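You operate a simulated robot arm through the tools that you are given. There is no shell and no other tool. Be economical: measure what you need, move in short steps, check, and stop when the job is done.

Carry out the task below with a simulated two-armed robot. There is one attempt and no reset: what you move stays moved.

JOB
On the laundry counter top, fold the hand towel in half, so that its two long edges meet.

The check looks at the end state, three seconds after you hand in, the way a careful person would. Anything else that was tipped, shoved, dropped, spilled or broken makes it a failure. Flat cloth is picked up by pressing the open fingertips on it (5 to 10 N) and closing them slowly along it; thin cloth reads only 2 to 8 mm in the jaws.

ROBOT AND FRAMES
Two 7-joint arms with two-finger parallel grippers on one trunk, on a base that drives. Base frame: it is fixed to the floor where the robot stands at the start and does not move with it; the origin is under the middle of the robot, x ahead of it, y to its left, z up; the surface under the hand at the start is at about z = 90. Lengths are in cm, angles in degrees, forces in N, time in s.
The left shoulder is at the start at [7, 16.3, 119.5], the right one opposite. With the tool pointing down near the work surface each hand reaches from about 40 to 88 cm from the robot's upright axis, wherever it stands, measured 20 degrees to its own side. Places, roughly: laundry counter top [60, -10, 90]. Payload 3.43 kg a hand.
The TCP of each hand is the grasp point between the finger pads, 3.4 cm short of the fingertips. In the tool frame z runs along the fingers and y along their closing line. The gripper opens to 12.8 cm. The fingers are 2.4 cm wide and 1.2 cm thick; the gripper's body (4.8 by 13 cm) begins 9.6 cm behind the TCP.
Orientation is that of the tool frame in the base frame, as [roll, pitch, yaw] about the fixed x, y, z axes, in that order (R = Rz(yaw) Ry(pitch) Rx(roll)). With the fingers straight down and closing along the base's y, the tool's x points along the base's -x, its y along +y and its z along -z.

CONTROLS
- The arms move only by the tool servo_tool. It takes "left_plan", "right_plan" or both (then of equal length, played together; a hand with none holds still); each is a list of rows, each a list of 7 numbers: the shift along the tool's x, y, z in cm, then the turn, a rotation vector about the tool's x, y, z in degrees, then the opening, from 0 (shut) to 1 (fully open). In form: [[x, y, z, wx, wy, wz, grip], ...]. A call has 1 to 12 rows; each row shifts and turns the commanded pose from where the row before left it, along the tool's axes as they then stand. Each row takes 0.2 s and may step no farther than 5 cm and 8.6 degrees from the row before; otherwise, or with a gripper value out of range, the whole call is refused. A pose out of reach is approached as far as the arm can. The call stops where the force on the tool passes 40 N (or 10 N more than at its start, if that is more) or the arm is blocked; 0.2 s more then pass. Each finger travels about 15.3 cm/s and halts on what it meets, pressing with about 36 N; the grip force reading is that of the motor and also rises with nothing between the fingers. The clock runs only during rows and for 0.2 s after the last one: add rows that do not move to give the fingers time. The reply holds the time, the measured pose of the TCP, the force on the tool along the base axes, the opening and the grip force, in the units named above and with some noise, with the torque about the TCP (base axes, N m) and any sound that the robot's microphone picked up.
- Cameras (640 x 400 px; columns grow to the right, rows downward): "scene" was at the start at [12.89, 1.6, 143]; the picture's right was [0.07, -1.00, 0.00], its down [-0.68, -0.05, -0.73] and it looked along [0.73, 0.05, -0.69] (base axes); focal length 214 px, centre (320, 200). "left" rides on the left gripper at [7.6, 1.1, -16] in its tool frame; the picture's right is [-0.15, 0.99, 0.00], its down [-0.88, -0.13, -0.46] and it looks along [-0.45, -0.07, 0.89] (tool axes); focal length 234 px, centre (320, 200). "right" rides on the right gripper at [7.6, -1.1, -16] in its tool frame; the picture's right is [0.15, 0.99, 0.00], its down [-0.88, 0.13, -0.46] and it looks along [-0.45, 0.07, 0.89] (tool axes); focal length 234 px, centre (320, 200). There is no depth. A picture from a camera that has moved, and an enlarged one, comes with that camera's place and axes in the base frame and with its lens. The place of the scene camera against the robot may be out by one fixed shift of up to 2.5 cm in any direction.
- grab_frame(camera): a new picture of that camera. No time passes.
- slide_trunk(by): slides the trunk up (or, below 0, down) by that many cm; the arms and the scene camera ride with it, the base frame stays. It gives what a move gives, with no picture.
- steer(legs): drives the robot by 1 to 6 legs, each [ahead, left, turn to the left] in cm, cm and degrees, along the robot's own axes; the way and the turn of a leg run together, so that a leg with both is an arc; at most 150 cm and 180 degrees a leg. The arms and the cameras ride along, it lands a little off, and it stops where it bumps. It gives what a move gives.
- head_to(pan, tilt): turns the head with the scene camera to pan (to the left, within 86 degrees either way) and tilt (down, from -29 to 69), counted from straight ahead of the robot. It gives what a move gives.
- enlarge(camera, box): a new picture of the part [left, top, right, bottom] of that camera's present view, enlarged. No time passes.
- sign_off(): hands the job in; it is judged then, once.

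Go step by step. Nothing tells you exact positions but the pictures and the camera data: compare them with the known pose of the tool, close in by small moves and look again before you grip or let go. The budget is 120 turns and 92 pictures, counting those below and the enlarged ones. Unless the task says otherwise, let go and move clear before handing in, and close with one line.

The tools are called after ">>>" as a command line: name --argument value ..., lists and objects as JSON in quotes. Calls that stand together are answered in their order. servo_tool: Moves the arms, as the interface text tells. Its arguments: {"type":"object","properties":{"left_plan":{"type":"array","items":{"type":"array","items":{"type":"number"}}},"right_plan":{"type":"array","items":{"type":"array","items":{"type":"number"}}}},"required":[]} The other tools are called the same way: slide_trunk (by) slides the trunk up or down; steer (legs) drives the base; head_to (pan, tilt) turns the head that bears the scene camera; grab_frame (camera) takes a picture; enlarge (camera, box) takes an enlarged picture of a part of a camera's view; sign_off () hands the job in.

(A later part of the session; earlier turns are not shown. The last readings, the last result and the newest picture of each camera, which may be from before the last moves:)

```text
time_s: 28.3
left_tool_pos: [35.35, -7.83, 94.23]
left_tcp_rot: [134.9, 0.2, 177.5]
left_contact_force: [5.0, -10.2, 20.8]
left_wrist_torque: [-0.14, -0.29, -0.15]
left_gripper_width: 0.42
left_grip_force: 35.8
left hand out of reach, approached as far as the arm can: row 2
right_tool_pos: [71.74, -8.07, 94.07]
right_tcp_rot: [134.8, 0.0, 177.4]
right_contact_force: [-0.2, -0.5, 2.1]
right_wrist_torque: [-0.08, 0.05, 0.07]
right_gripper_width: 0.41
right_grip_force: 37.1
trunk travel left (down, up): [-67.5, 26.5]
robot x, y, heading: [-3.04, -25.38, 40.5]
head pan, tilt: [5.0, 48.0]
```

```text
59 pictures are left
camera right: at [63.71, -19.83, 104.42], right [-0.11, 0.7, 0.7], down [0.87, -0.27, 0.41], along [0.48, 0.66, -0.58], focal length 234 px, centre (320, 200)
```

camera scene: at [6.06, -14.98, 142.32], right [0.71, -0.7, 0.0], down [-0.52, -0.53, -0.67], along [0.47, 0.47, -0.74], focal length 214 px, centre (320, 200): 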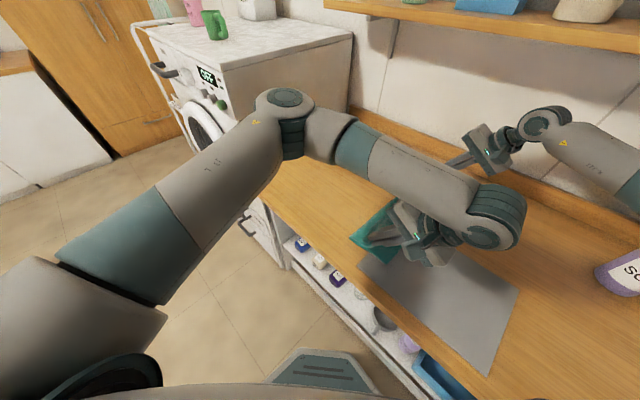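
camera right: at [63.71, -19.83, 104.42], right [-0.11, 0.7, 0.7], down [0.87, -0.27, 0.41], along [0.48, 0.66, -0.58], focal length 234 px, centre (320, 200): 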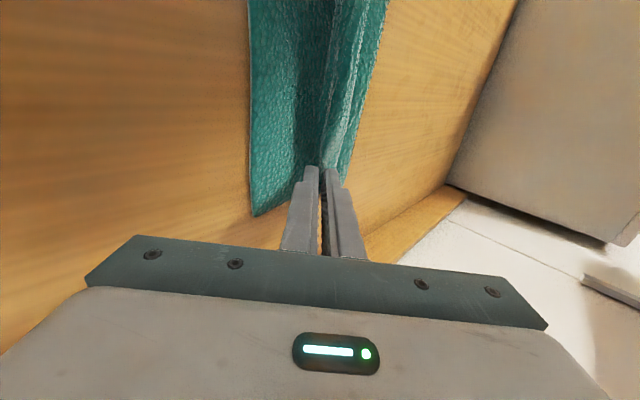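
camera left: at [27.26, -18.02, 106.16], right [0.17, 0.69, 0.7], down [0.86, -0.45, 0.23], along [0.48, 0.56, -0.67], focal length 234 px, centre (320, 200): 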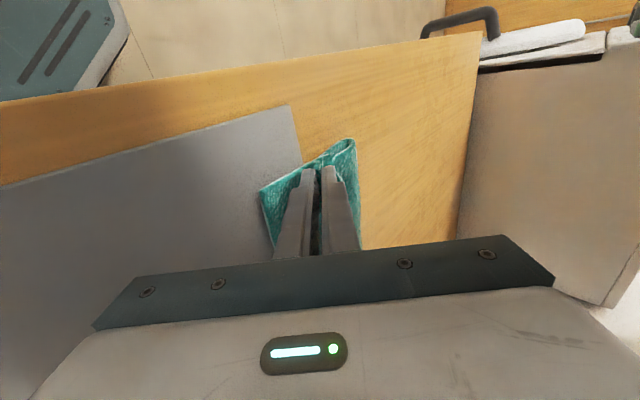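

The left hand presses a little hard. I ease up, open slightly while rising, and withdraw along the fingers, up and to the right.

>>> servo_tool --left_plan '[[0, 0.28, -0.28, 0, 0, 0, 0], [0, 0.2, -0.2, 0, 0, 0, 0.04], [0, 0.2, -0.2, 0, 0, 0, 0.09], [0, 0.1, -0.1, 0, 0, 0, 0.13], [0, 0, 0, 0, 0, 0, 0.15], [0, 0, -0.7, 0, 0, 0, 0.15], [0, 0, -0.7, 0, 0, 0, 0.15], [0, 0, -1, 0, 0, 0, 0.15], [0, 0, -2, 0, 0, 0, 0.15], [0, 0, -3, 0, 0, 0, 0.15], [0, 0, 0, 0, 0, 0, 0.15]]' --right_plan '[[0, 0.1, -0.1, 0, 0, 0, 0], [0, 0.2, -0.2, 0, 0, 0, 0.04], [0, 0.2, -0.2, 0, 0, 0, 0.09], [0, 0.1, -0.1, 0, 0, 0, 0.13], [0, 0, 0, 0, 0, 0, 0.15], [0, 0, -0.7, 0, 0, 0, 0.15], [0, 0, -0.7, 0, 0, 0, 0.15], [0, 0, -1, 0, 0, 0, 0.15], [0, 0, -2, 0, 0, 0, 0.15], [0, 0, -3, 0, 0, 0, 0.15], [0, 0, 0, 0, 0, 0, 0.15]]'

>>> grab_frame --camera "left"

>>> grab_frame --camera "right"

>>> grab_frame --camera "scene"

```text
time_s: 30.7
left_tool_pos: [34.47, -8.48, 100.82]
left_tcp_rot: [135.3, 0.0, 177.6]
left_contact_force: [0.6, 0.2, 0.5]
left_wrist_torque: [-0.02, -0.01, 0.0]
left_gripper_width: 1.93
left_grip_force: 0.1
left hand out of reach, approached as far as the arm can: row 6, 7, 8, 9, 10
right_tool_pos: [71.73, -13.15, 99.86]
right_tcp_rot: [134.9, -0.1, 177.5]
right_contact_force: [0.0, 0.4, 0.5]
right_wrist_torque: [-0.02, 0.01, 0.0]
right_gripper_width: 1.94
right_grip_force: 0.0
trunk travel left (down, up): [-67.5, 26.5]
robot x, y, heading: [-2.61, -25.2, 40.3]
head pan, tilt: [5.0, 48.0]
```

```text
58 pictures are left
camera left: at [26.5, -18.62, 112.85], right [0.18, 0.69, 0.7], down [0.86, -0.45, 0.23], along [0.48, 0.56, -0.68], focal length 234 px, centre (320, 200)
```

left: 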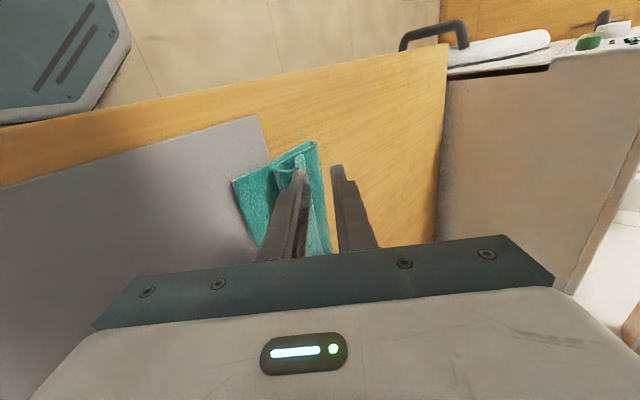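

```text
57 pictures are left
camera right: at [63.64, -24.79, 110.34], right [-0.11, 0.71, 0.7], down [0.87, -0.27, 0.41], along [0.48, 0.66, -0.58], focal length 234 px, centre (320, 200)
```

right: 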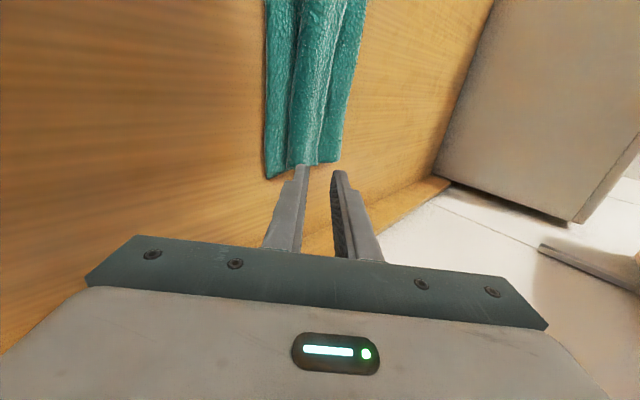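

```text
56 pictures are left
camera scene: at [6.18, -15.09, 142.31], right [0.71, -0.7, 0.0], down [-0.52, -0.53, -0.67], along [0.47, 0.47, -0.74], focal length 214 px, centre (320, 200)
```

scene: 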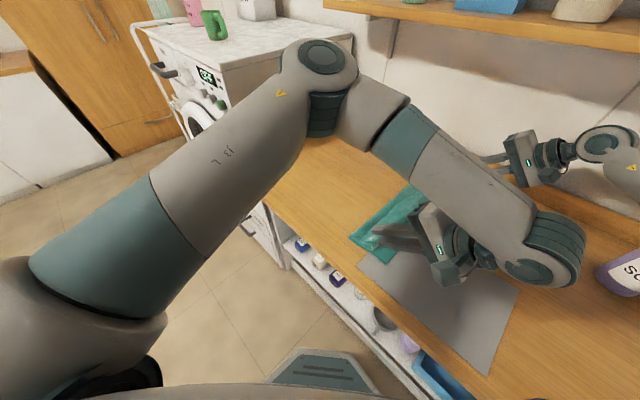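

Both hands have released, and the flap lies over with its edge curled up. I rise, straighten the hands and inspect.

>>> servo_tool --left_plan '[[0, 2.12, -2.12, 0, 0, 0, 0.15], [0, 2.12, -2.12, 0, 0, 0, 0.15], [0, 1, -1, 6.43, 0, 0, 0.15], [0, 0, 0, 6.43, 0, 0, 0.15], [0, 0, 0, 6.43, 0, 0, 0.15], [0, 0, 0, 6.43, 0, 0, 0.15], [0, 0, 0, 6.43, 0, 0, 0.15], [0, 0, 0, 6.43, 0, 0, 0.15], [0, 0, 0, 6.43, 0, 0, 0.15], [0, 0, 0, 0, 0, 0, 0.0], [0, 0, 0, 0, 0, 0, 0.0]]' --right_plan '[[0, 2.12, -2.12, 0, 0, 0, 0.15], [0, 2.12, -2.12, 0, 0, 0, 0.15], [0, 1, -1, 6.43, 0, 0, 0.15], [0, 0, 0, 6.43, 0, 0, 0.15], [0, 0, 0, 6.43, 0, 0, 0.15], [0, 0, 0, 6.43, 0, 0, 0.15], [0, 0, 0, 6.43, 0, 0, 0.15], [0, 0, 0, 6.43, 0, 0, 0.15], [0, 0, 0, 6.43, 0, 0, 0.15], [0, 0, 0, 0, 0, 0, 0.0], [0, 0, 0, 0, 0, 0, 0.0]]'

>>> grab_frame --camera "left"

>>> grab_frame --camera "right"

>>> grab_frame --camera "scene"

```text
time_s: 32.6
left_tool_pos: [36.61, -9.04, 108.27]
left_tcp_rot: [176.4, -0.3, 175.0]
left_contact_force: [-1.0, 1.9, 0.6]
left_wrist_torque: [-0.11, -0.07, -0.01]
left_gripper_width: 1.93
left_grip_force: 0.1
right_tool_pos: [73.15, -16.98, 103.38]
right_tcp_rot: [179.8, -2.9, 173.7]
right_contact_force: [-1.2, 0.6, 0.8]
right_wrist_torque: [-0.24, -0.17, -0.03]
right_gripper_width: 1.92
right_grip_force: 0.0
trunk travel left (down, up): [-67.5, 26.5]
robot x, y, heading: [-1.87, -24.03, 37.5]
head pan, tilt: [5.0, 48.0]
stopped in row 9 (right hand): the force on the tool passed its limit at 49 N (the readings are from after the stop); the commanded pose is now the measured one
```

```text
55 pictures are left
camera left: at [29.04, -8.32, 124.37], right [0.23, 0.97, 0.06], down [0.87, -0.23, 0.44], along [0.44, -0.05, -0.89], focal length 234 px, centre (320, 200)
```

left: 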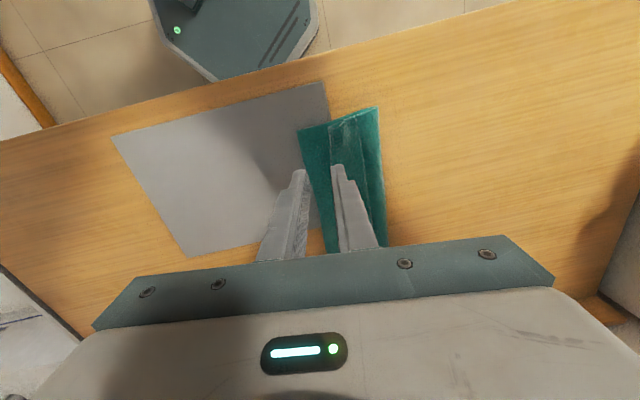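

```text
54 pictures are left
camera right: at [66.35, -17.4, 119.6], right [-0.04, 1.0, 0.01], down [0.91, 0.03, 0.41], along [0.41, 0.03, -0.91], focal length 234 px, centre (320, 200)
```

right: 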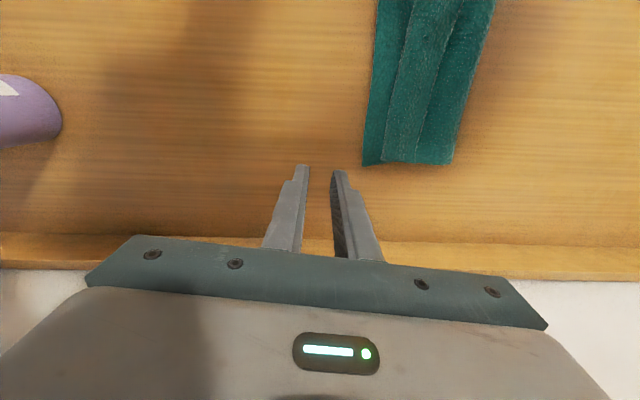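

```text
53 pictures are left
camera scene: at [7.99, -14.48, 142.55], right [0.68, -0.74, 0.0], down [-0.55, -0.51, -0.66], along [0.49, 0.45, -0.75], focal length 214 px, centre (320, 200)
```

scene: 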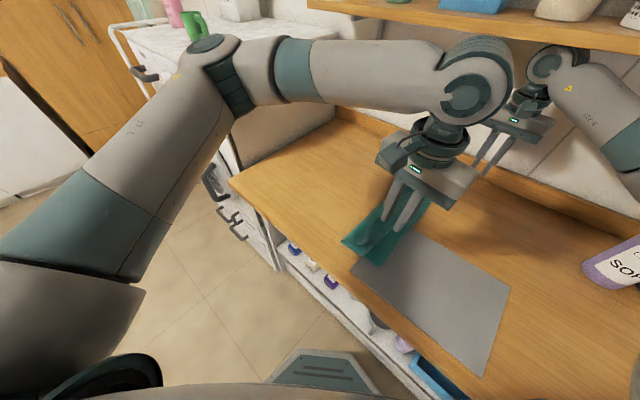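

The right hand stopped with a 49 N jolt, probably its wrist against the shelf underside, and the base slid slightly. I lower and draw the right hand back from the shelf, then check the shelf.

>>> servo_tool --right_plan '[[0, 0, 1, 0, 0, 0, 0.0], [1, 0, 1, 0, 0, 0, 0.0], [3, 0, 0.5, 0, 0, 0, 0.0], [3, 0, 0, 0, 0, 0, 0.0], [3, 0, 0, 0, 0, 0, 0.0], [0, 0, 0, 0, 0, 0, 0.0]]'

>>> head_to --pan 0 --tilt 25

>>> grab_frame --camera "scene"

```text
time_s: 34.0
left_tool_pos: [35.95, -9.5, 108.19]
left_tcp_rot: [176.2, -0.1, 175.1]
left_contact_force: [-0.1, 1.0, -0.3]
left_wrist_torque: [-0.01, 0.03, 0.03]
left_gripper_width: 1.93
left_grip_force: 0.1
right_tool_pos: [62.49, -15.54, 102.3]
right_tcp_rot: [178.8, -2.1, 174.4]
right_contact_force: [0.6, -0.5, -0.5]
right_wrist_torque: [0.01, 0.03, 0.0]
right_gripper_width: 0.0
right_grip_force: 32.9
trunk travel left (down, up): [-67.5, 26.5]
robot x, y, heading: [-2.26, -24.36, 37.8]
head pan, tilt: [5.0, 48.0]
```

```text
time_s: 34.9
left_tool_pos: [35.95, -9.41, 108.23]
left_tcp_rot: [176.1, -0.1, 175.1]
left_contact_force: [0.2, 0.2, -0.1]
left_wrist_torque: [0.01, -0.03, 0.02]
left_gripper_width: 1.93
left_grip_force: 0.1
right_tool_pos: [62.59, -15.41, 102.3]
right_tcp_rot: [178.8, -2.0, 174.3]
right_contact_force: [0.1, -0.1, -0.7]
right_wrist_torque: [0.0, 0.0, 0.0]
right_gripper_width: 0.01
right_grip_force: 33.1
trunk travel left (down, up): [-67.5, 26.5]
robot x, y, heading: [-2.21, -24.62, 37.9]
head pan, tilt: [0.0, 25.0]
```

```text
52 pictures are left
camera scene: at [8.73, -14.58, 145.8], right [0.61, -0.79, 0.0], down [-0.33, -0.26, -0.91], along [0.72, 0.56, -0.42], focal length 214 px, centre (320, 200)
```

scene: 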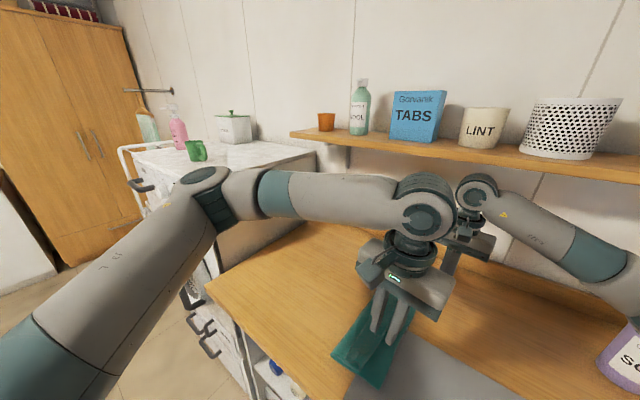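

Everything on the shelf is still upright and in place. I clear both hands aside and get a proper view of the folded towel.

>>> servo_tool --left_plan '[[0, 2, -2, 0, 0, 0, 0.0], [0, 3, -2, 0, 0, 0, 0.0], [0, 3, -2, 0, 0, 0, 0.0], [0, 3, -2, 0, 0, 0, 0.0], [0, 3, -2, 0, 0, 0, 0.0], [0, 3, -2, 0, 0, 0, 0.0], [0, 3, 0, 0, 0, 0, 0.0]]' --right_plan '[[3, 0, 0, 0, 0, 0, 0.0], [3, -2, -1, 0, 0, 0, 0.0], [3, -2, -1, 0, 0, 0, 0.0], [3, -2, -2, 0, 0, 0, 0.0], [3, -2, -2, 0, 0, 0, 0.0], [3, -2, -2, 0, 0, 0, 0.0], [0, 0, 0, 0, 0, 0, 0.0]]'

>>> head_to --pan -2 --tilt 48

>>> grab_frame --camera "scene"

>>> grab_frame --camera "right"

>>> grab_frame --camera "left"

```text
time_s: 36.5
left_tool_pos: [37.67, 9.91, 121.56]
left_tcp_rot: [176.2, -0.1, 175.0]
left_contact_force: [0.1, -0.7, -0.5]
left_wrist_torque: [-0.01, -0.01, 0.0]
left_gripper_width: 0.0
left_grip_force: 33.4
right_tool_pos: [44.01, -23.79, 110.55]
right_tcp_rot: [178.9, -2.0, 174.5]
right_contact_force: [0.5, 0.6, -0.6]
right_wrist_torque: [-0.01, 0.0, 0.03]
right_gripper_width: 0.0
right_grip_force: 33.1
trunk travel left (down, up): [-67.5, 26.5]
robot x, y, heading: [-2.01, -24.49, 37.7]
head pan, tilt: [0.0, 25.0]
```

```text
time_s: 37.4
left_tool_pos: [37.51, 9.65, 121.62]
left_tcp_rot: [176.2, 0.0, 175.1]
left_contact_force: [-0.1, 1.0, 0.1]
left_wrist_torque: [0.03, -0.02, 0.0]
left_gripper_width: 0.03
left_grip_force: 32.8
right_tool_pos: [43.96, -23.92, 110.59]
right_tcp_rot: [178.8, -2.0, 174.4]
right_contact_force: [-0.4, -0.3, -1.0]
right_wrist_torque: [0.0, -0.04, 0.0]
right_gripper_width: 0.02
right_grip_force: 33.5
trunk travel left (down, up): [-67.5, 26.5]
robot x, y, heading: [-2.19, -24.24, 37.9]
head pan, tilt: [-2.0, 48.0]
```

```text
51 pictures are left
camera scene: at [7.83, -15.62, 142.34], right [0.58, -0.81, 0.0], down [-0.6, -0.43, -0.67], along [0.54, 0.39, -0.74], focal length 214 px, centre (320, 200)
```

scene: 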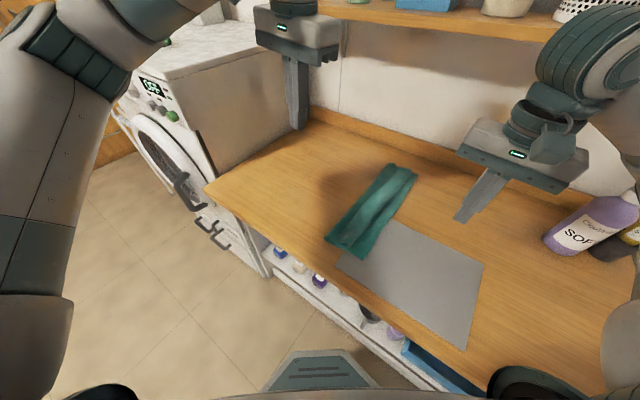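

```text
50 pictures are left
camera right: at [36.83, -24.69, 126.76], right [-0.05, 1.0, 0.03], down [0.9, 0.03, 0.43], along [0.43, 0.04, -0.9], focal length 234 px, centre (320, 200)
```

right: 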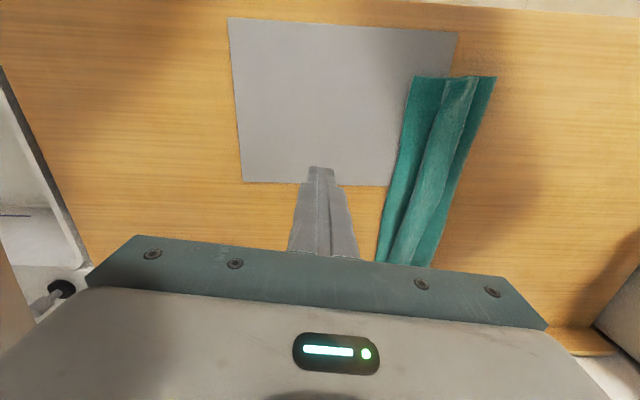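

```text
49 pictures are left
camera left: at [29.98, 10.46, 137.53], right [0.23, 0.97, 0.06], down [0.86, -0.23, 0.45], along [0.45, -0.05, -0.89], focal length 234 px, centre (320, 200)
```

left: 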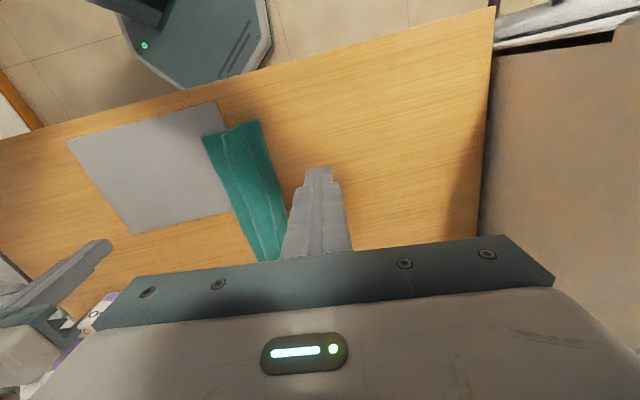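

Let me look closer at the fold.

>>> enlarge --camera "scene" --box '[290, 140, 450, 280]'

>>> enlarge --camera "right" --box '[340, 60, 520, 270]'

>>> enlarge --camera "left" --box '[180, 100, 320, 270]'

```text
2.86 times, centred on (370, 210) of scene
camera zoom: at [7.83, -15.62, 142.34], right [0.58, -0.81, 0.0], down [-0.6, -0.43, -0.67], along [0.54, 0.39, -0.74], focal length 613 px, centre (177, 171)
```

zoom: 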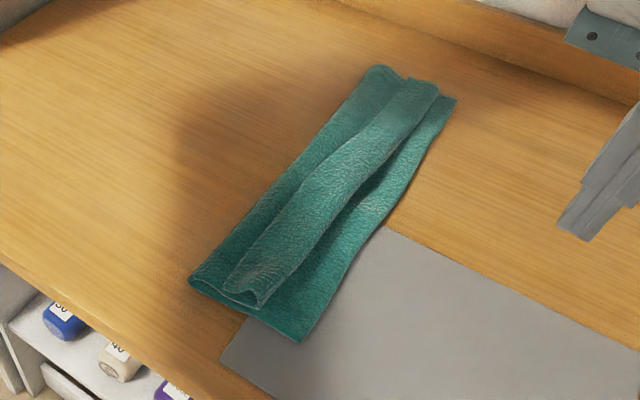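

```text
1.90 times, centred on (430, 165) of right
camera zoom: at [36.83, -24.69, 126.76], right [-0.05, 1.0, 0.03], down [0.9, 0.03, 0.43], along [0.43, 0.04, -0.9], focal length 446 px, centre (110, 267)
```

zoom: 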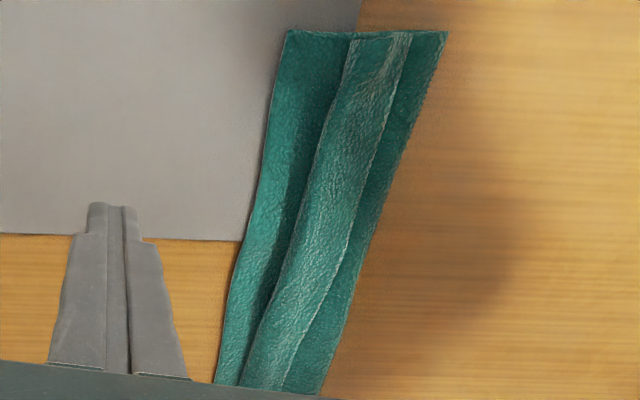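

```text
2.35 times, centred on (250, 185) of left
camera zoom: at [29.98, 10.46, 137.53], right [0.23, 0.97, 0.06], down [0.86, -0.23, 0.45], along [0.45, -0.05, -0.89], focal length 551 px, centre (485, 235)
```

zoom: 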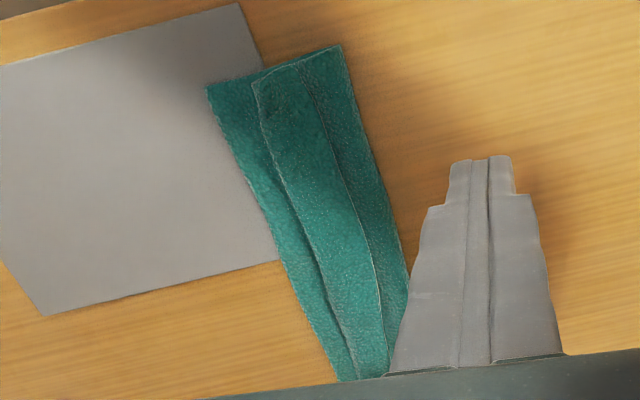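

The flap lies over, but its last few centimetres are curled back on top. I look closely at the profile at the near end before smoothing it out.

>>> enlarge --camera "scene" --box '[330, 200, 380, 235]'

>>> enlarge --camera "scene" --box '[320, 225, 380, 265]'

```text
11.43 times, centred on (355, 218) of scene
camera zoom: at [7.83, -15.62, 142.34], right [0.58, -0.81, 0.0], down [-0.6, -0.43, -0.67], along [0.54, 0.39, -0.74], focal length 2451 px, centre (-80, 0)
```

zoom: 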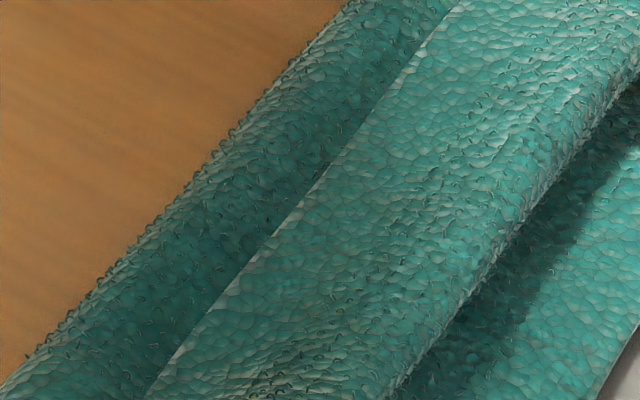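

```text
10.00 times, centred on (350, 245) of scene
camera zoom: at [7.83, -15.62, 142.34], right [0.58, -0.81, 0.0], down [-0.6, -0.43, -0.67], along [0.54, 0.39, -0.74], focal length 2145 px, centre (20, -250)
```

zoom: 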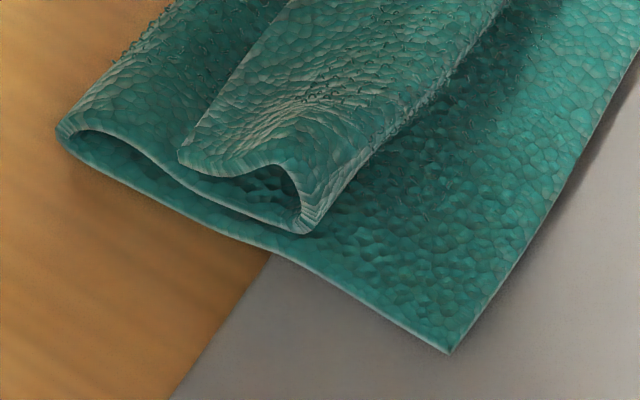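

The profile is clear: fold, flap, then a roughly 4 cm strip turned back with its free edge facing left. I'll unroll it by pressing lightly on that strip with a closed fingertip and dragging it right, starting at the near end with the left hand.

>>> servo_tool --left_plan '[[0, 0, 0, 3.8, 0, 0, 0], [-0.27, -2.2, 4.2, 0, 0, 0, 0], [-0.27, -2.2, 4.2, 0, 0, 0, 0], [-0.27, -2.2, 4.2, 0, 0, 0, 0], [-0.27, -2.2, 4.2, 0, 0, 0, 0], [-0.27, -2.2, 4.2, 0, 0, 0, 0], [-0.27, -2.2, 3.8, 0, 0, 0, 0], [0, 0, 0, 0, 0, 0, 0]]'

>>> grab_frame --camera "left"

>>> enlarge --camera "scene" --box '[290, 140, 450, 280]'

```text
time_s: 39.2
left_tool_pos: [37.98, -3.56, 96.87]
left_tcp_rot: [-180.0, 0.1, 175.1]
left_contact_force: [-0.3, 0.0, 0.6]
left_wrist_torque: [0.0, -0.01, -0.01]
left_gripper_width: 0.0
left_grip_force: 33.0
right_tool_pos: [43.74, -23.84, 110.63]
right_tcp_rot: [178.7, -1.8, 174.5]
right_contact_force: [-0.1, 0.3, -0.2]
right_wrist_torque: [0.0, -0.03, 0.03]
right_gripper_width: 0.01
right_grip_force: 32.3
trunk travel left (down, up): [-67.5, 26.5]
robot x, y, heading: [-2.4, -24.2, 37.7]
head pan, tilt: [-2.0, 48.0]
```

```text
43 pictures are left
camera left: at [30.54, -1.76, 112.8], right [0.23, 0.97, 0.0], down [0.87, -0.2, 0.46], along [0.44, -0.11, -0.89], focal length 234 px, centre (320, 200)
```

left: 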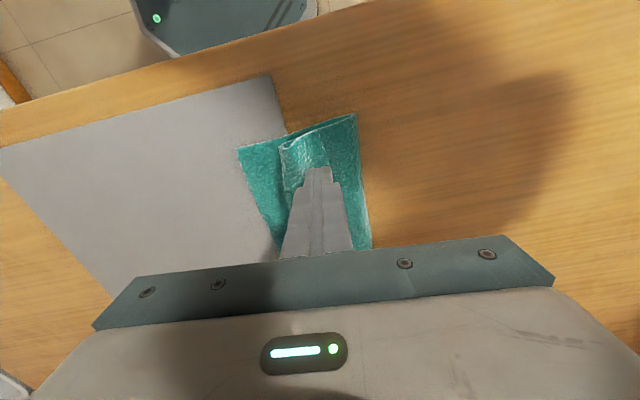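

```text
2.86 times, centred on (370, 210) of scene
camera zoom: at [7.78, -15.58, 142.33], right [0.58, -0.81, 0.0], down [-0.6, -0.43, -0.67], along [0.54, 0.39, -0.74], focal length 613 px, centre (177, 171)
```

zoom: 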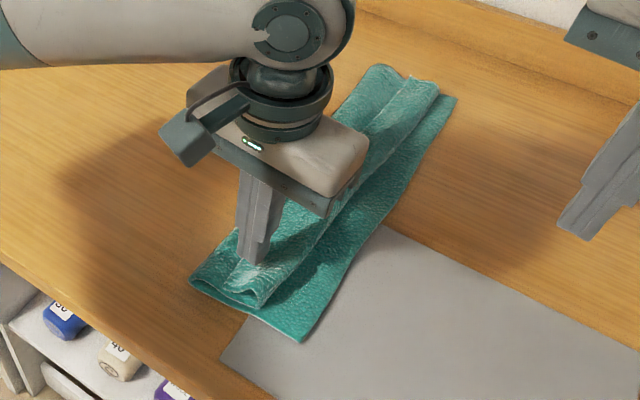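

The fingertip is right above the turned-back strip. I lower it to light contact.

>>> servo_tool --left_plan '[[0, 0, 1, 0, 0, 0, 0], [0, 0, 0.8, 0, 0, 0, 0], [0, 0, 0.3, 0, 0, 0, 0], [0, 0, 0.3, 0, 0, 0, 0], [0, 0, 0, 0, 0, 0, 0]]'

```text
time_s: 40.4
left_tool_pos: [37.99, -3.67, 94.55]
left_tcp_rot: [-180.0, 0.0, 175.1]
left_contact_force: [0.9, -0.7, 6.5]
left_wrist_torque: [-0.02, -0.03, 0.0]
left_gripper_width: 0.0
left_grip_force: 32.9
right_tool_pos: [43.97, -23.94, 110.66]
right_tcp_rot: [178.8, -1.9, 174.4]
right_contact_force: [0.3, -0.7, -0.2]
right_wrist_torque: [0.02, -0.02, 0.01]
right_gripper_width: 0.0
right_grip_force: 33.0
trunk travel left (down, up): [-67.5, 26.5]
robot x, y, heading: [-1.83, -24.39, 37.6]
head pan, tilt: [-2.0, 48.0]
```

Contact is 6.5 N. I drag 3 cm to the right and check.

>>> servo_tool --left_plan '[[0, -0.5, 0, 0, 0, 0, 0], [0, -0.5, 0, 0, 0, 0, 0], [0, -0.5, 0, 0, 0, 0, 0], [0, -0.5, 0, 0, 0, 0, 0], [0, -0.5, 0, 0, 0, 0, 0], [0, -0.5, 0, 0, 0, 0, 0]]'

>>> grab_frame --camera "left"

>>> enlarge --camera "scene" --box '[300, 190, 400, 270]'

```text
time_s: 41.8
left_tool_pos: [37.65, -6.36, 94.61]
left_tcp_rot: [-180.0, 0.3, 175.1]
left_contact_force: [2.7, 22.6, 30.2]
left_wrist_torque: [0.7, -0.03, -0.03]
left_gripper_width: 0.0
left_grip_force: 33.1
right_tool_pos: [43.8, -23.69, 110.67]
right_tcp_rot: [178.9, -1.9, 174.4]
right_contact_force: [0.0, -0.9, -0.1]
right_wrist_torque: [0.01, -0.03, 0.01]
right_gripper_width: 0.0
right_grip_force: 33.9
trunk travel left (down, up): [-67.5, 26.5]
robot x, y, heading: [-1.96, -24.36, 37.8]
head pan, tilt: [-2.0, 48.0]
```

```text
41 pictures are left
camera left: at [30.14, -4.62, 110.43], right [0.23, 0.97, 0.0], down [0.87, -0.2, 0.46], along [0.45, -0.11, -0.89], focal length 234 px, centre (320, 200)
```

left: 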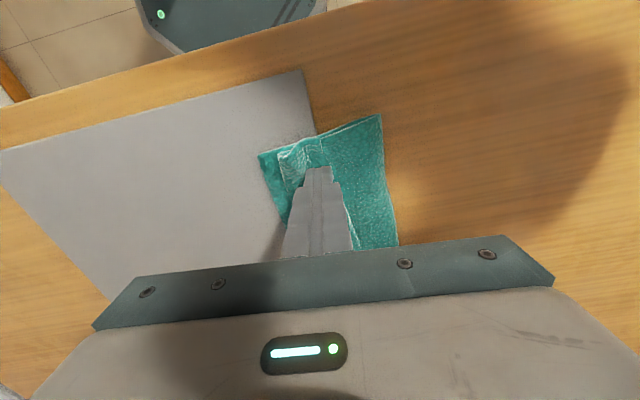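

```text
5.00 times, centred on (350, 230) of scene
camera zoom: at [7.66, -15.41, 142.35], right [0.58, -0.81, 0.0], down [-0.6, -0.44, -0.67], along [0.54, 0.39, -0.74], focal length 1072 px, centre (170, 50)
```

zoom: 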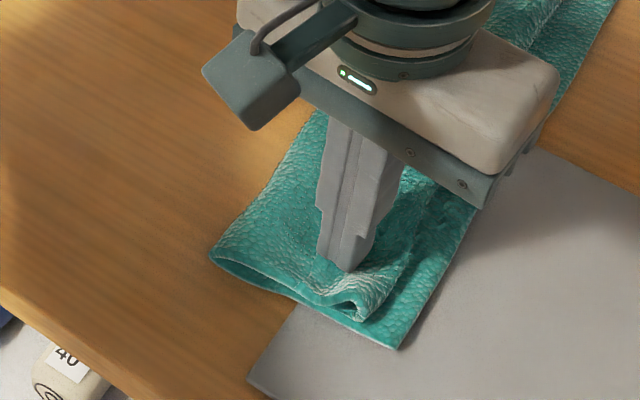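

The strip is moving with the finger while the lower layer stays, but the force rose to 30 N as the cloth bunched. I ease off slightly and keep dragging right.

>>> servo_tool --left_plan '[[0, 0, -0.2, 0, 0, 0, 0], [0, -0.4, -0.05, 0, 0, 0, 0], [0, -0.5, 0, 0, 0, 0, 0], [0, -0.5, 0, 0, 0, 0, 0], [0, -0.5, 0, 0, 0, 0, 0], [0, -0.5, 0, 0, 0, 0, 0]]'

>>> enlarge --camera "left" --box '[220, 90, 420, 250]'

>>> enlarge --camera "scene" --box '[300, 190, 400, 270]'

```text
time_s: 43.2
left_tool_pos: [37.5, -8.93, 94.63]
left_tcp_rot: [-179.8, 0.0, 175.1]
left_contact_force: [1.8, 12.4, 14.4]
left_wrist_torque: [0.41, -0.02, -0.02]
left_gripper_width: 0.02
left_grip_force: 33.1
right_tool_pos: [43.81, -23.9, 110.58]
right_tcp_rot: [178.8, -1.9, 174.4]
right_contact_force: [-0.5, -0.4, -0.3]
right_wrist_torque: [-0.01, 0.04, 0.04]
right_gripper_width: 0.01
right_grip_force: 33.0
trunk travel left (down, up): [-67.5, 26.5]
robot x, y, heading: [-2.32, -24.3, 37.7]
head pan, tilt: [-2.0, 48.0]
```

```text
2.50 times, centred on (320, 170) of left
camera zoom: at [30.0, -7.09, 110.55], right [0.23, 0.97, 0.0], down [0.87, -0.2, 0.46], along [0.44, -0.11, -0.89], focal length 585 px, centre (320, 275)
```

zoom: 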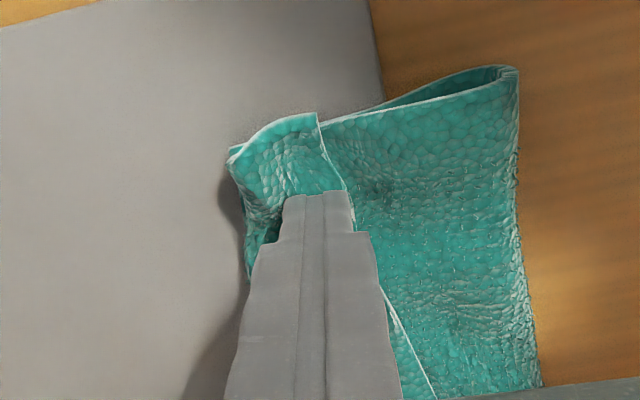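

```text
5.00 times, centred on (350, 230) of scene
camera zoom: at [7.75, -15.5, 142.33], right [0.58, -0.81, 0.0], down [-0.6, -0.44, -0.67], along [0.54, 0.39, -0.74], focal length 1072 px, centre (170, 50)
```

zoom: 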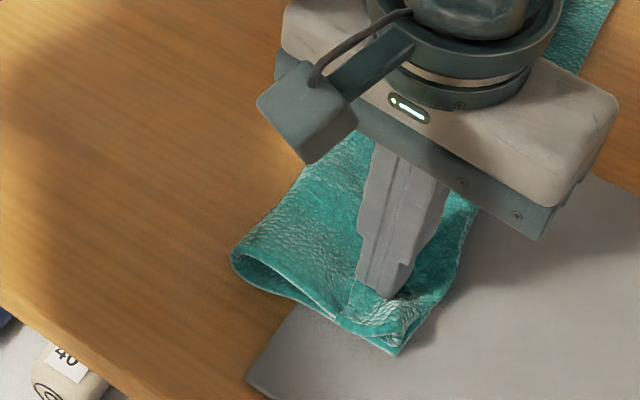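

Pressing just slides the whole flap, and the curl stays. Instead I'll plow: set the fingertip on the flap left of the free edge and push that edge right, up and over.

>>> servo_tool --left_plan '[[0, 0, -2, 0, 0, 0, 0], [0, 2.5, -0.5, 0, 0, 0, 0], [0, 2.2, 0, 0, 0, 0, 0], [0, 0, 1.5, 0, 0, 0, 0], [0, 0, 0.7, 0, 0, 0, 0], [0, 0, 0.3, 0, 0, 0, 0], [0, 0, 0, 0, 0, 0, 0]]'

>>> enlarge --camera "left" --box '[200, 90, 400, 250]'

```text
time_s: 44.8
left_tool_pos: [38.12, -4.18, 94.6]
left_tcp_rot: [-179.9, 0.0, 175.1]
left_contact_force: [0.2, -0.1, 0.6]
left_wrist_torque: [0.0, -0.03, 0.03]
left_gripper_width: 0.0
left_grip_force: 32.9
right_tool_pos: [44.04, -24.01, 110.77]
right_tcp_rot: [178.8, -1.9, 174.4]
right_contact_force: [-0.2, 0.6, -0.1]
right_wrist_torque: [0.01, 0.0, 0.02]
right_gripper_width: 0.01
right_grip_force: 32.8
trunk travel left (down, up): [-67.5, 26.5]
robot x, y, heading: [-1.8, -24.05, 38.1]
head pan, tilt: [-2.0, 48.0]
```

```text
2.50 times, centred on (300, 170) of left
camera zoom: at [30.49, -2.5, 110.56], right [0.23, 0.97, 0.0], down [0.87, -0.2, 0.46], along [0.44, -0.11, -0.89], focal length 585 px, centre (370, 275)
```

zoom: 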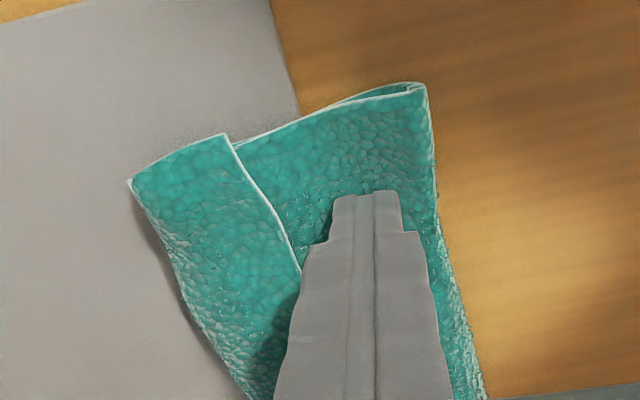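

The free edge is plain to see, just right of the fingertip. I lower to a light touch and push right.

>>> servo_tool --left_plan '[[0, 0, 0.3, 0, 0, 0, 0], [0, 0, 0.15, 0, 0, 0, 0], [0, 0, 0, 0, 0, 0, 0]]'

```text
time_s: 45.6
left_tool_pos: [37.93, -4.43, 94.25]
left_tcp_rot: [-180.0, 0.2, 175.2]
left_contact_force: [-0.2, 0.5, 9.6]
left_wrist_torque: [-0.01, -0.02, 0.01]
left_gripper_width: 0.01
left_grip_force: 32.8
right_tool_pos: [43.93, -23.9, 110.7]
right_tcp_rot: [178.8, -1.9, 174.3]
right_contact_force: [0.2, -0.4, -0.7]
right_wrist_torque: [0.02, 0.0, 0.0]
right_gripper_width: 0.0
right_grip_force: 32.9
trunk travel left (down, up): [-67.5, 26.5]
robot x, y, heading: [-2.58, -24.62, 37.9]
head pan, tilt: [-2.0, 48.0]
```

>>> servo_tool --left_plan '[[0, 0, -0.13, 0, 0, 0, 0], [0, -0.5, 0, 0, 0, 0, 0], [0, -0.5, 0, 0, 0, 0, 0], [0, -0.5, 0, 0, 0, 0, 0], [0, -0.5, 0, 0, 0, 0, 0], [0, -0.5, 0, 0, 0, 0, 0], [0, -0.5, 0, 0, 0, 0, 0], [0, -0.5, 0, 0, 0, 0, 0]]'

>>> enlarge --camera "left" --box '[200, 90, 400, 250]'

```text
time_s: 47.4
left_tool_pos: [37.66, -7.67, 94.32]
left_tcp_rot: [180.0, 0.0, 175.1]
left_contact_force: [2.1, 11.0, 15.5]
left_wrist_torque: [0.4, -0.03, -0.01]
left_gripper_width: 0.0
left_grip_force: 33.0
right_tool_pos: [43.74, -23.95, 110.66]
right_tcp_rot: [178.8, -1.9, 174.4]
right_contact_force: [0.2, 0.0, -0.5]
right_wrist_torque: [-0.01, -0.03, -0.03]
right_gripper_width: 0.0
right_grip_force: 33.4
trunk travel left (down, up): [-67.5, 26.5]
robot x, y, heading: [-1.78, -24.33, 37.6]
head pan, tilt: [-2.0, 48.0]
```

```text
2.50 times, centred on (300, 170) of left
camera zoom: at [30.13, -5.9, 110.28], right [0.23, 0.97, 0.0], down [0.87, -0.2, 0.46], along [0.44, -0.11, -0.89], focal length 585 px, centre (370, 275)
```

zoom: 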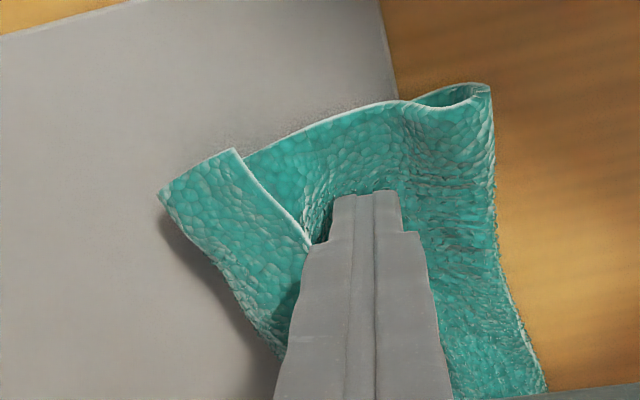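

Plowing also shifts the flap, and it now overhangs. A better grip is needed: closing along the edge direction so the free edge itself sits in the jaws with no tail. I raise the left hand and turn it 90°.

>>> servo_tool --left_plan '[[0, 0, -3, 0, 0, 0, 0], [0, 0, -3, 0, 0, -8.2, 0.2], [0, 0, -3, 0, 0, -8.2, 0.35], [0, 0, 0, 0, 0, -8.2, 0.35], [0, 0, 0, 0, 0, -8.2, 0.35], [0, 0, 0, 0, 0, -8.2, 0.35], [0, 0, 0, 0, 0, -8.2, 0.35], [0, 0, 0, 0, 0, -8.2, 0.35], [0, 0, 0, 0, 0, -8.2, 0.35], [0, 0, 0, 0, 0, -8.2, 0.35], [0, 0, 0, 0, 0, -8.2, 0.35], [0, 0, 0, 0, 0, -6, 0.35]]'

>>> grab_frame --camera "left"

>>> enlarge --camera "scene" --box '[290, 140, 450, 280]'

```text
time_s: 50.0
left_tool_pos: [37.67, -7.68, 103.29]
left_tcp_rot: [180.0, 0.0, -96.7]
left_contact_force: [0.1, 0.7, -0.1]
left_wrist_torque: [0.01, -0.01, -0.01]
left_gripper_width: 4.48
left_grip_force: 0.2
right_tool_pos: [43.87, -23.84, 110.56]
right_tcp_rot: [178.8, -2.1, 174.4]
right_contact_force: [-0.2, -0.9, 0.5]
right_wrist_torque: [0.02, -0.02, 0.01]
right_gripper_width: 0.02
right_grip_force: 32.7
trunk travel left (down, up): [-67.5, 26.5]
robot x, y, heading: [-2.14, -24.33, 37.7]
head pan, tilt: [-2.0, 48.0]
```

```text
35 pictures are left
camera left: at [35.6, -15.13, 119.23], right [-0.97, 0.26, 0.0], down [0.23, 0.86, 0.46], along [0.12, 0.44, -0.89], focal length 234 px, centre (320, 200)
```

left: 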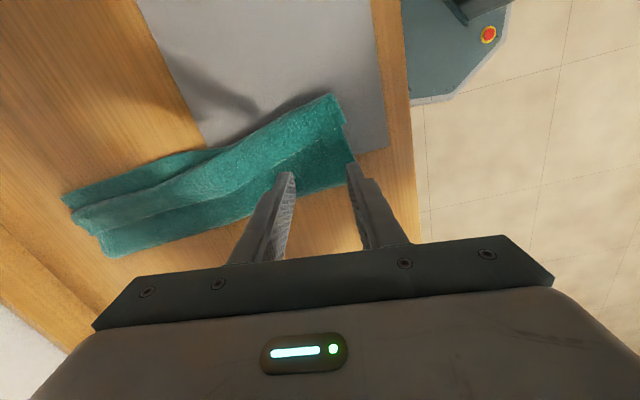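

```text
2.86 times, centred on (370, 210) of scene
camera zoom: at [7.84, -15.61, 142.33], right [0.58, -0.81, 0.0], down [-0.6, -0.43, -0.67], along [0.54, 0.39, -0.74], focal length 613 px, centre (177, 171)
```

zoom: 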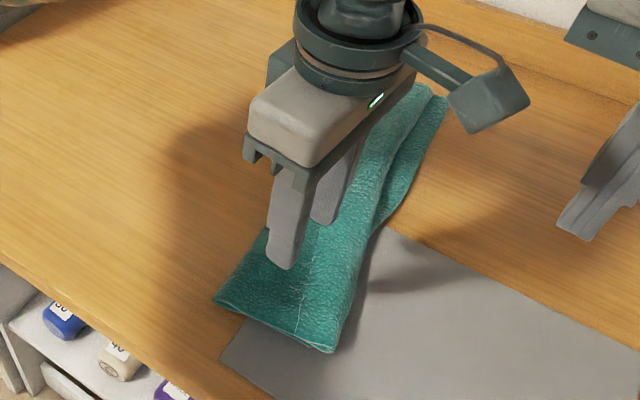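

This camera view is good. I zoom in to locate the free edge exactly.

>>> enlarge --camera "left" --box '[50, 80, 370, 280]'

```text
2.00 times, centred on (210, 180) of left
camera zoom: at [35.6, -15.13, 119.23], right [-0.97, 0.26, 0.0], down [0.23, 0.86, 0.46], along [0.12, 0.44, -0.89], focal length 468 px, centre (540, 240)
```

zoom: 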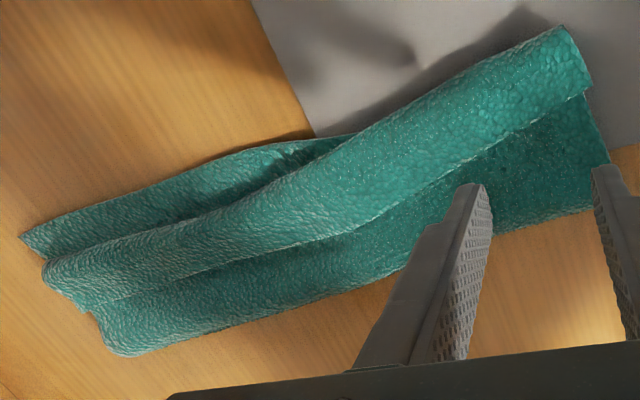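

Near the front, the free edge is at about (38, −9). I position the jaws over the strip there, slightly inside the free edge, and press.

>>> servo_tool --left_plan '[[1.0, -0.37, 2.5, 0, 0, -6, 0.35], [1.1, -0.37, 2.5, 0, 0, -6, 0.35], [0, 0, 2, 0, 0, 0, 0.35], [0, 0, 0.9, 0, 0, 0, 0.35], [0, 0, 0, 0, 0, 0, 0.35]]'

>>> enlarge --camera "left" --box '[200, 80, 440, 240]'

```text
time_s: 51.2
left_tool_pos: [38.34, -10.0, 95.42]
left_tcp_rot: [180.0, 0.0, -84.9]
left_contact_force: [-0.9, 1.0, 0.6]
left_wrist_torque: [0.03, -0.02, -0.01]
left_gripper_width: 4.5
left_grip_force: 0.0
right_tool_pos: [44.03, -23.77, 110.77]
right_tcp_rot: [178.8, -2.0, 174.4]
right_contact_force: [0.7, -0.1, 0.7]
right_wrist_torque: [0.01, 0.0, 0.01]
right_gripper_width: 0.0
right_grip_force: 33.3
trunk travel left (down, up): [-67.5, 26.5]
robot x, y, heading: [-2.19, -24.36, 37.7]
head pan, tilt: [-2.0, 48.0]
```

```text
2.50 times, centred on (320, 160) of left
camera zoom: at [37.81, -17.61, 111.36], right [-1.0, 0.06, 0.0], down [0.05, 0.89, 0.46], along [0.03, 0.45, -0.89], focal length 585 px, centre (320, 300)
```

zoom: 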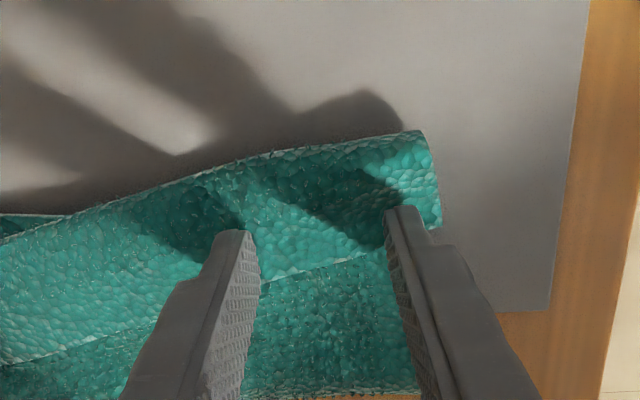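

The jaws sit correctly over the strip's free edge. I press to about 10 N and start closing slowly.

>>> servo_tool --left_plan '[[0, 0, 0.5, 0, 0, 0, 0.35], [0, 0, 0.3, 0, 0, 0, 0.35], [0, 0, 0.15, 0, 0, 0, 0.35], [0, 0, 0, 0, 0, 0, 0.35]]'

```text
time_s: 52.2
left_tool_pos: [38.18, -9.96, 94.62]
left_tcp_rot: [-179.8, -0.2, -84.8]
left_contact_force: [4.7, 1.7, 22.4]
left_wrist_torque: [-0.01, -0.26, 0.0]
left_gripper_width: 4.46
left_grip_force: 0.1
right_tool_pos: [43.79, -23.92, 110.78]
right_tcp_rot: [178.8, -1.9, 174.3]
right_contact_force: [-0.4, 0.3, -0.2]
right_wrist_torque: [-0.01, 0.0, -0.03]
right_gripper_width: 0.0
right_grip_force: 33.1
trunk travel left (down, up): [-67.5, 26.5]
robot x, y, heading: [-2.16, -24.24, 37.9]
head pan, tilt: [-2.0, 48.0]
```

>>> servo_tool --left_plan '[[0, 0, -0.2, 0, 0, 0, 0.35], [0, 0, 0, 0, 0, 0, 0.33], [0, 0, 0, 0, 0, 0, 0.31], [0, 0, 0, 0, 0, 0, 0.29], [0, 0, 0, 0, 0, 0, 0.27], [0, 0, 0, 0, 0, 0, 0.25], [0, 0, 0, 0, 0, 0, 0.23], [0, 0, 0, 0, 0, 0, 0.21], [0, 0, 0, 0, 0, 0, 0.19], [0, 0, 0, 0, 0, 0, 0.17], [0, 0, 0, 0, 0, 0, 0.15]]'

>>> enlarge --camera "left" --box '[200, 80, 440, 240]'

```text
time_s: 54.6
left_tool_pos: [38.28, -9.92, 94.71]
left_tcp_rot: [-180.0, 0.0, -84.9]
left_contact_force: [2.3, 0.4, 12.7]
left_wrist_torque: [-0.02, -0.09, -0.01]
left_gripper_width: 1.96
left_grip_force: 0.4
right_tool_pos: [43.83, -23.87, 110.72]
right_tcp_rot: [178.8, -1.8, 174.5]
right_contact_force: [-0.5, -0.1, -0.1]
right_wrist_torque: [-0.01, -0.01, -0.02]
right_gripper_width: 0.04
right_grip_force: 32.9
trunk travel left (down, up): [-67.5, 26.5]
robot x, y, heading: [-1.98, -24.2, 37.8]
head pan, tilt: [-2.0, 48.0]
```

```text
2.50 times, centred on (320, 160) of left
camera zoom: at [37.73, -17.61, 110.65], right [-1.0, 0.06, 0.0], down [0.05, 0.89, 0.46], along [0.03, 0.45, -0.89], focal length 585 px, centre (320, 300)
```

zoom: 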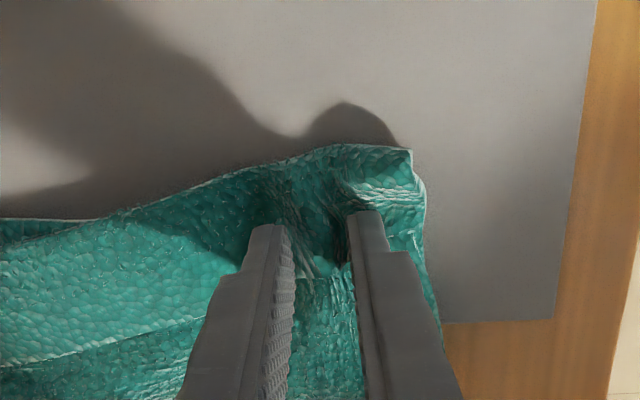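

>>> servo_tool --left_plan '[[0, 0, 0, 0, 0, 0, 0.13], [0, 0, 0, 0, 0, 0, 0.11], [0, 0, 0, 0, 0, 0, 0.09], [0, 0, 0, 0, 0, 0, 0.07], [0, 0, 0, 0, 0, 0, 0.05], [0, 0, 0, 0, 0, 0, 0.03], [0, 0, 0, 0, 0, 0, 0], [0, 0, 0, 0, 0, 0, 0], [0, 0, -1, 0, 0, 0, 0], [0, 0, -1, 0, 0, 0, 0], [0, 0, -1, 0, 0, 0, 0], [0, 0, 0, 0, 0, 0, 0]]'

>>> enlarge --camera "left" --box '[160, 60, 440, 250]'

>>> enlarge --camera "scene" --box '[300, 170, 420, 270]'

```text
time_s: 57.2
left_tool_pos: [38.25, -9.98, 97.68]
left_tcp_rot: [179.9, 0.0, -84.9]
left_contact_force: [-0.9, -0.1, 0.0]
left_wrist_torque: [0.0, 0.04, -0.08]
left_gripper_width: 0.56
left_grip_force: 36.4
right_tool_pos: [43.88, -23.99, 110.56]
right_tcp_rot: [178.8, -2.1, 174.3]
right_contact_force: [-0.4, 0.3, -0.7]
right_wrist_torque: [0.0, 0.02, 0.02]
right_gripper_width: 0.0
right_grip_force: 32.5
trunk travel left (down, up): [-67.5, 26.5]
robot x, y, heading: [-2.01, -24.32, 37.9]
head pan, tilt: [-2.0, 48.0]
```

```text
2.11 times, centred on (300, 155) of left
camera zoom: at [37.81, -17.57, 113.61], right [-1.0, 0.06, 0.0], down [0.05, 0.89, 0.45], along [0.03, 0.45, -0.89], focal length 493 px, centre (362, 295)
```

zoom: 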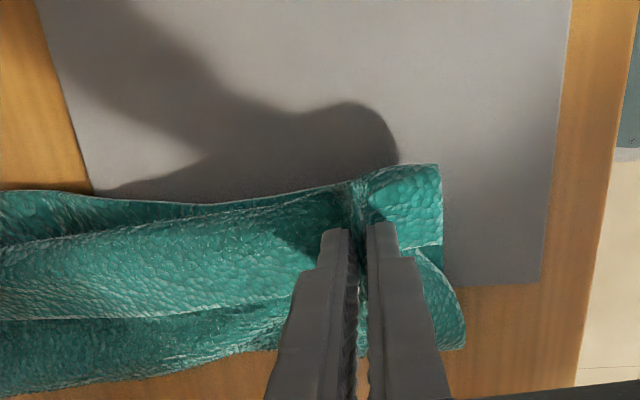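

```text
4.00 times, centred on (360, 220) of scene
camera zoom: at [7.84, -15.6, 142.33], right [0.58, -0.81, 0.0], down [-0.6, -0.43, -0.67], along [0.54, 0.39, -0.74], focal length 858 px, centre (160, 120)
```

zoom: 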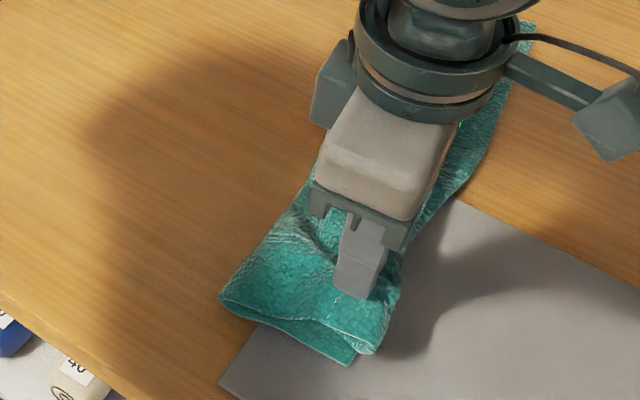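

Gripped at 5.6 mm. I lift higher to see whether only the top strip is held.

>>> servo_tool --left_plan '[[0, 0, -1.5, 0, 0, 0, 0], [0, 0, -1.5, 0, 0, 0, 0], [0, 0, 0, 0, 0, 0, 0]]'

>>> enlarge --camera "scene" --box '[310, 190, 400, 265]'

>>> enlarge --camera "right" --box '[340, 30, 520, 150]'

```text
time_s: 58.0
left_tool_pos: [38.3, -10.01, 100.69]
left_tcp_rot: [-179.9, 0.0, -84.9]
left_contact_force: [0.3, -0.7, -0.4]
left_wrist_torque: [-0.01, 0.02, -0.06]
left_gripper_width: 0.57
left_grip_force: 35.5
right_tool_pos: [43.96, -23.94, 110.65]
right_tcp_rot: [178.9, -1.9, 174.5]
right_contact_force: [-0.3, 0.1, 0.3]
right_wrist_torque: [-0.01, 0.02, 0.01]
right_gripper_width: 0.0
right_grip_force: 33.0
trunk travel left (down, up): [-67.5, 26.5]
robot x, y, heading: [-1.89, -24.26, 37.7]
head pan, tilt: [-2.0, 48.0]
```

```text
5.33 times, centred on (355, 228) of scene
camera zoom: at [7.86, -15.6, 142.32], right [0.58, -0.81, 0.0], down [-0.6, -0.43, -0.67], along [0.54, 0.39, -0.74], focal length 1144 px, centre (133, 53)
```

zoom: 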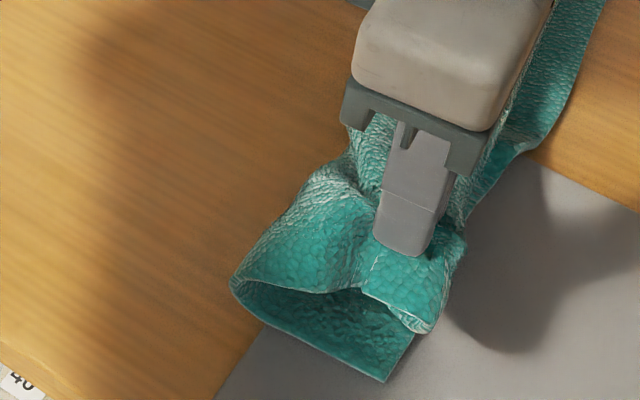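

```text
3.33 times, centred on (430, 90) of right
camera zoom: at [36.86, -24.68, 126.75], right [-0.05, 1.0, 0.03], down [0.9, 0.03, 0.43], along [0.43, 0.04, -0.9], focal length 781 px, centre (-47, 567)
```

zoom: 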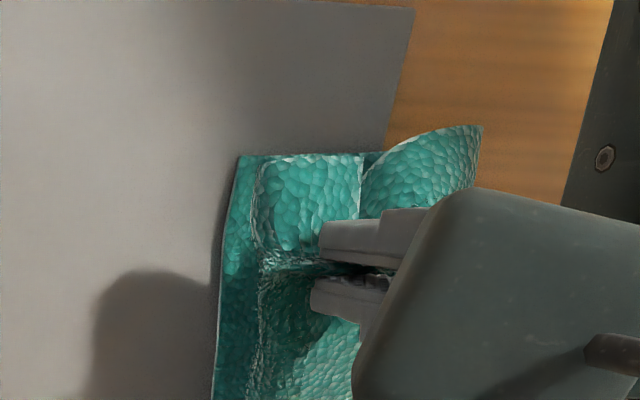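

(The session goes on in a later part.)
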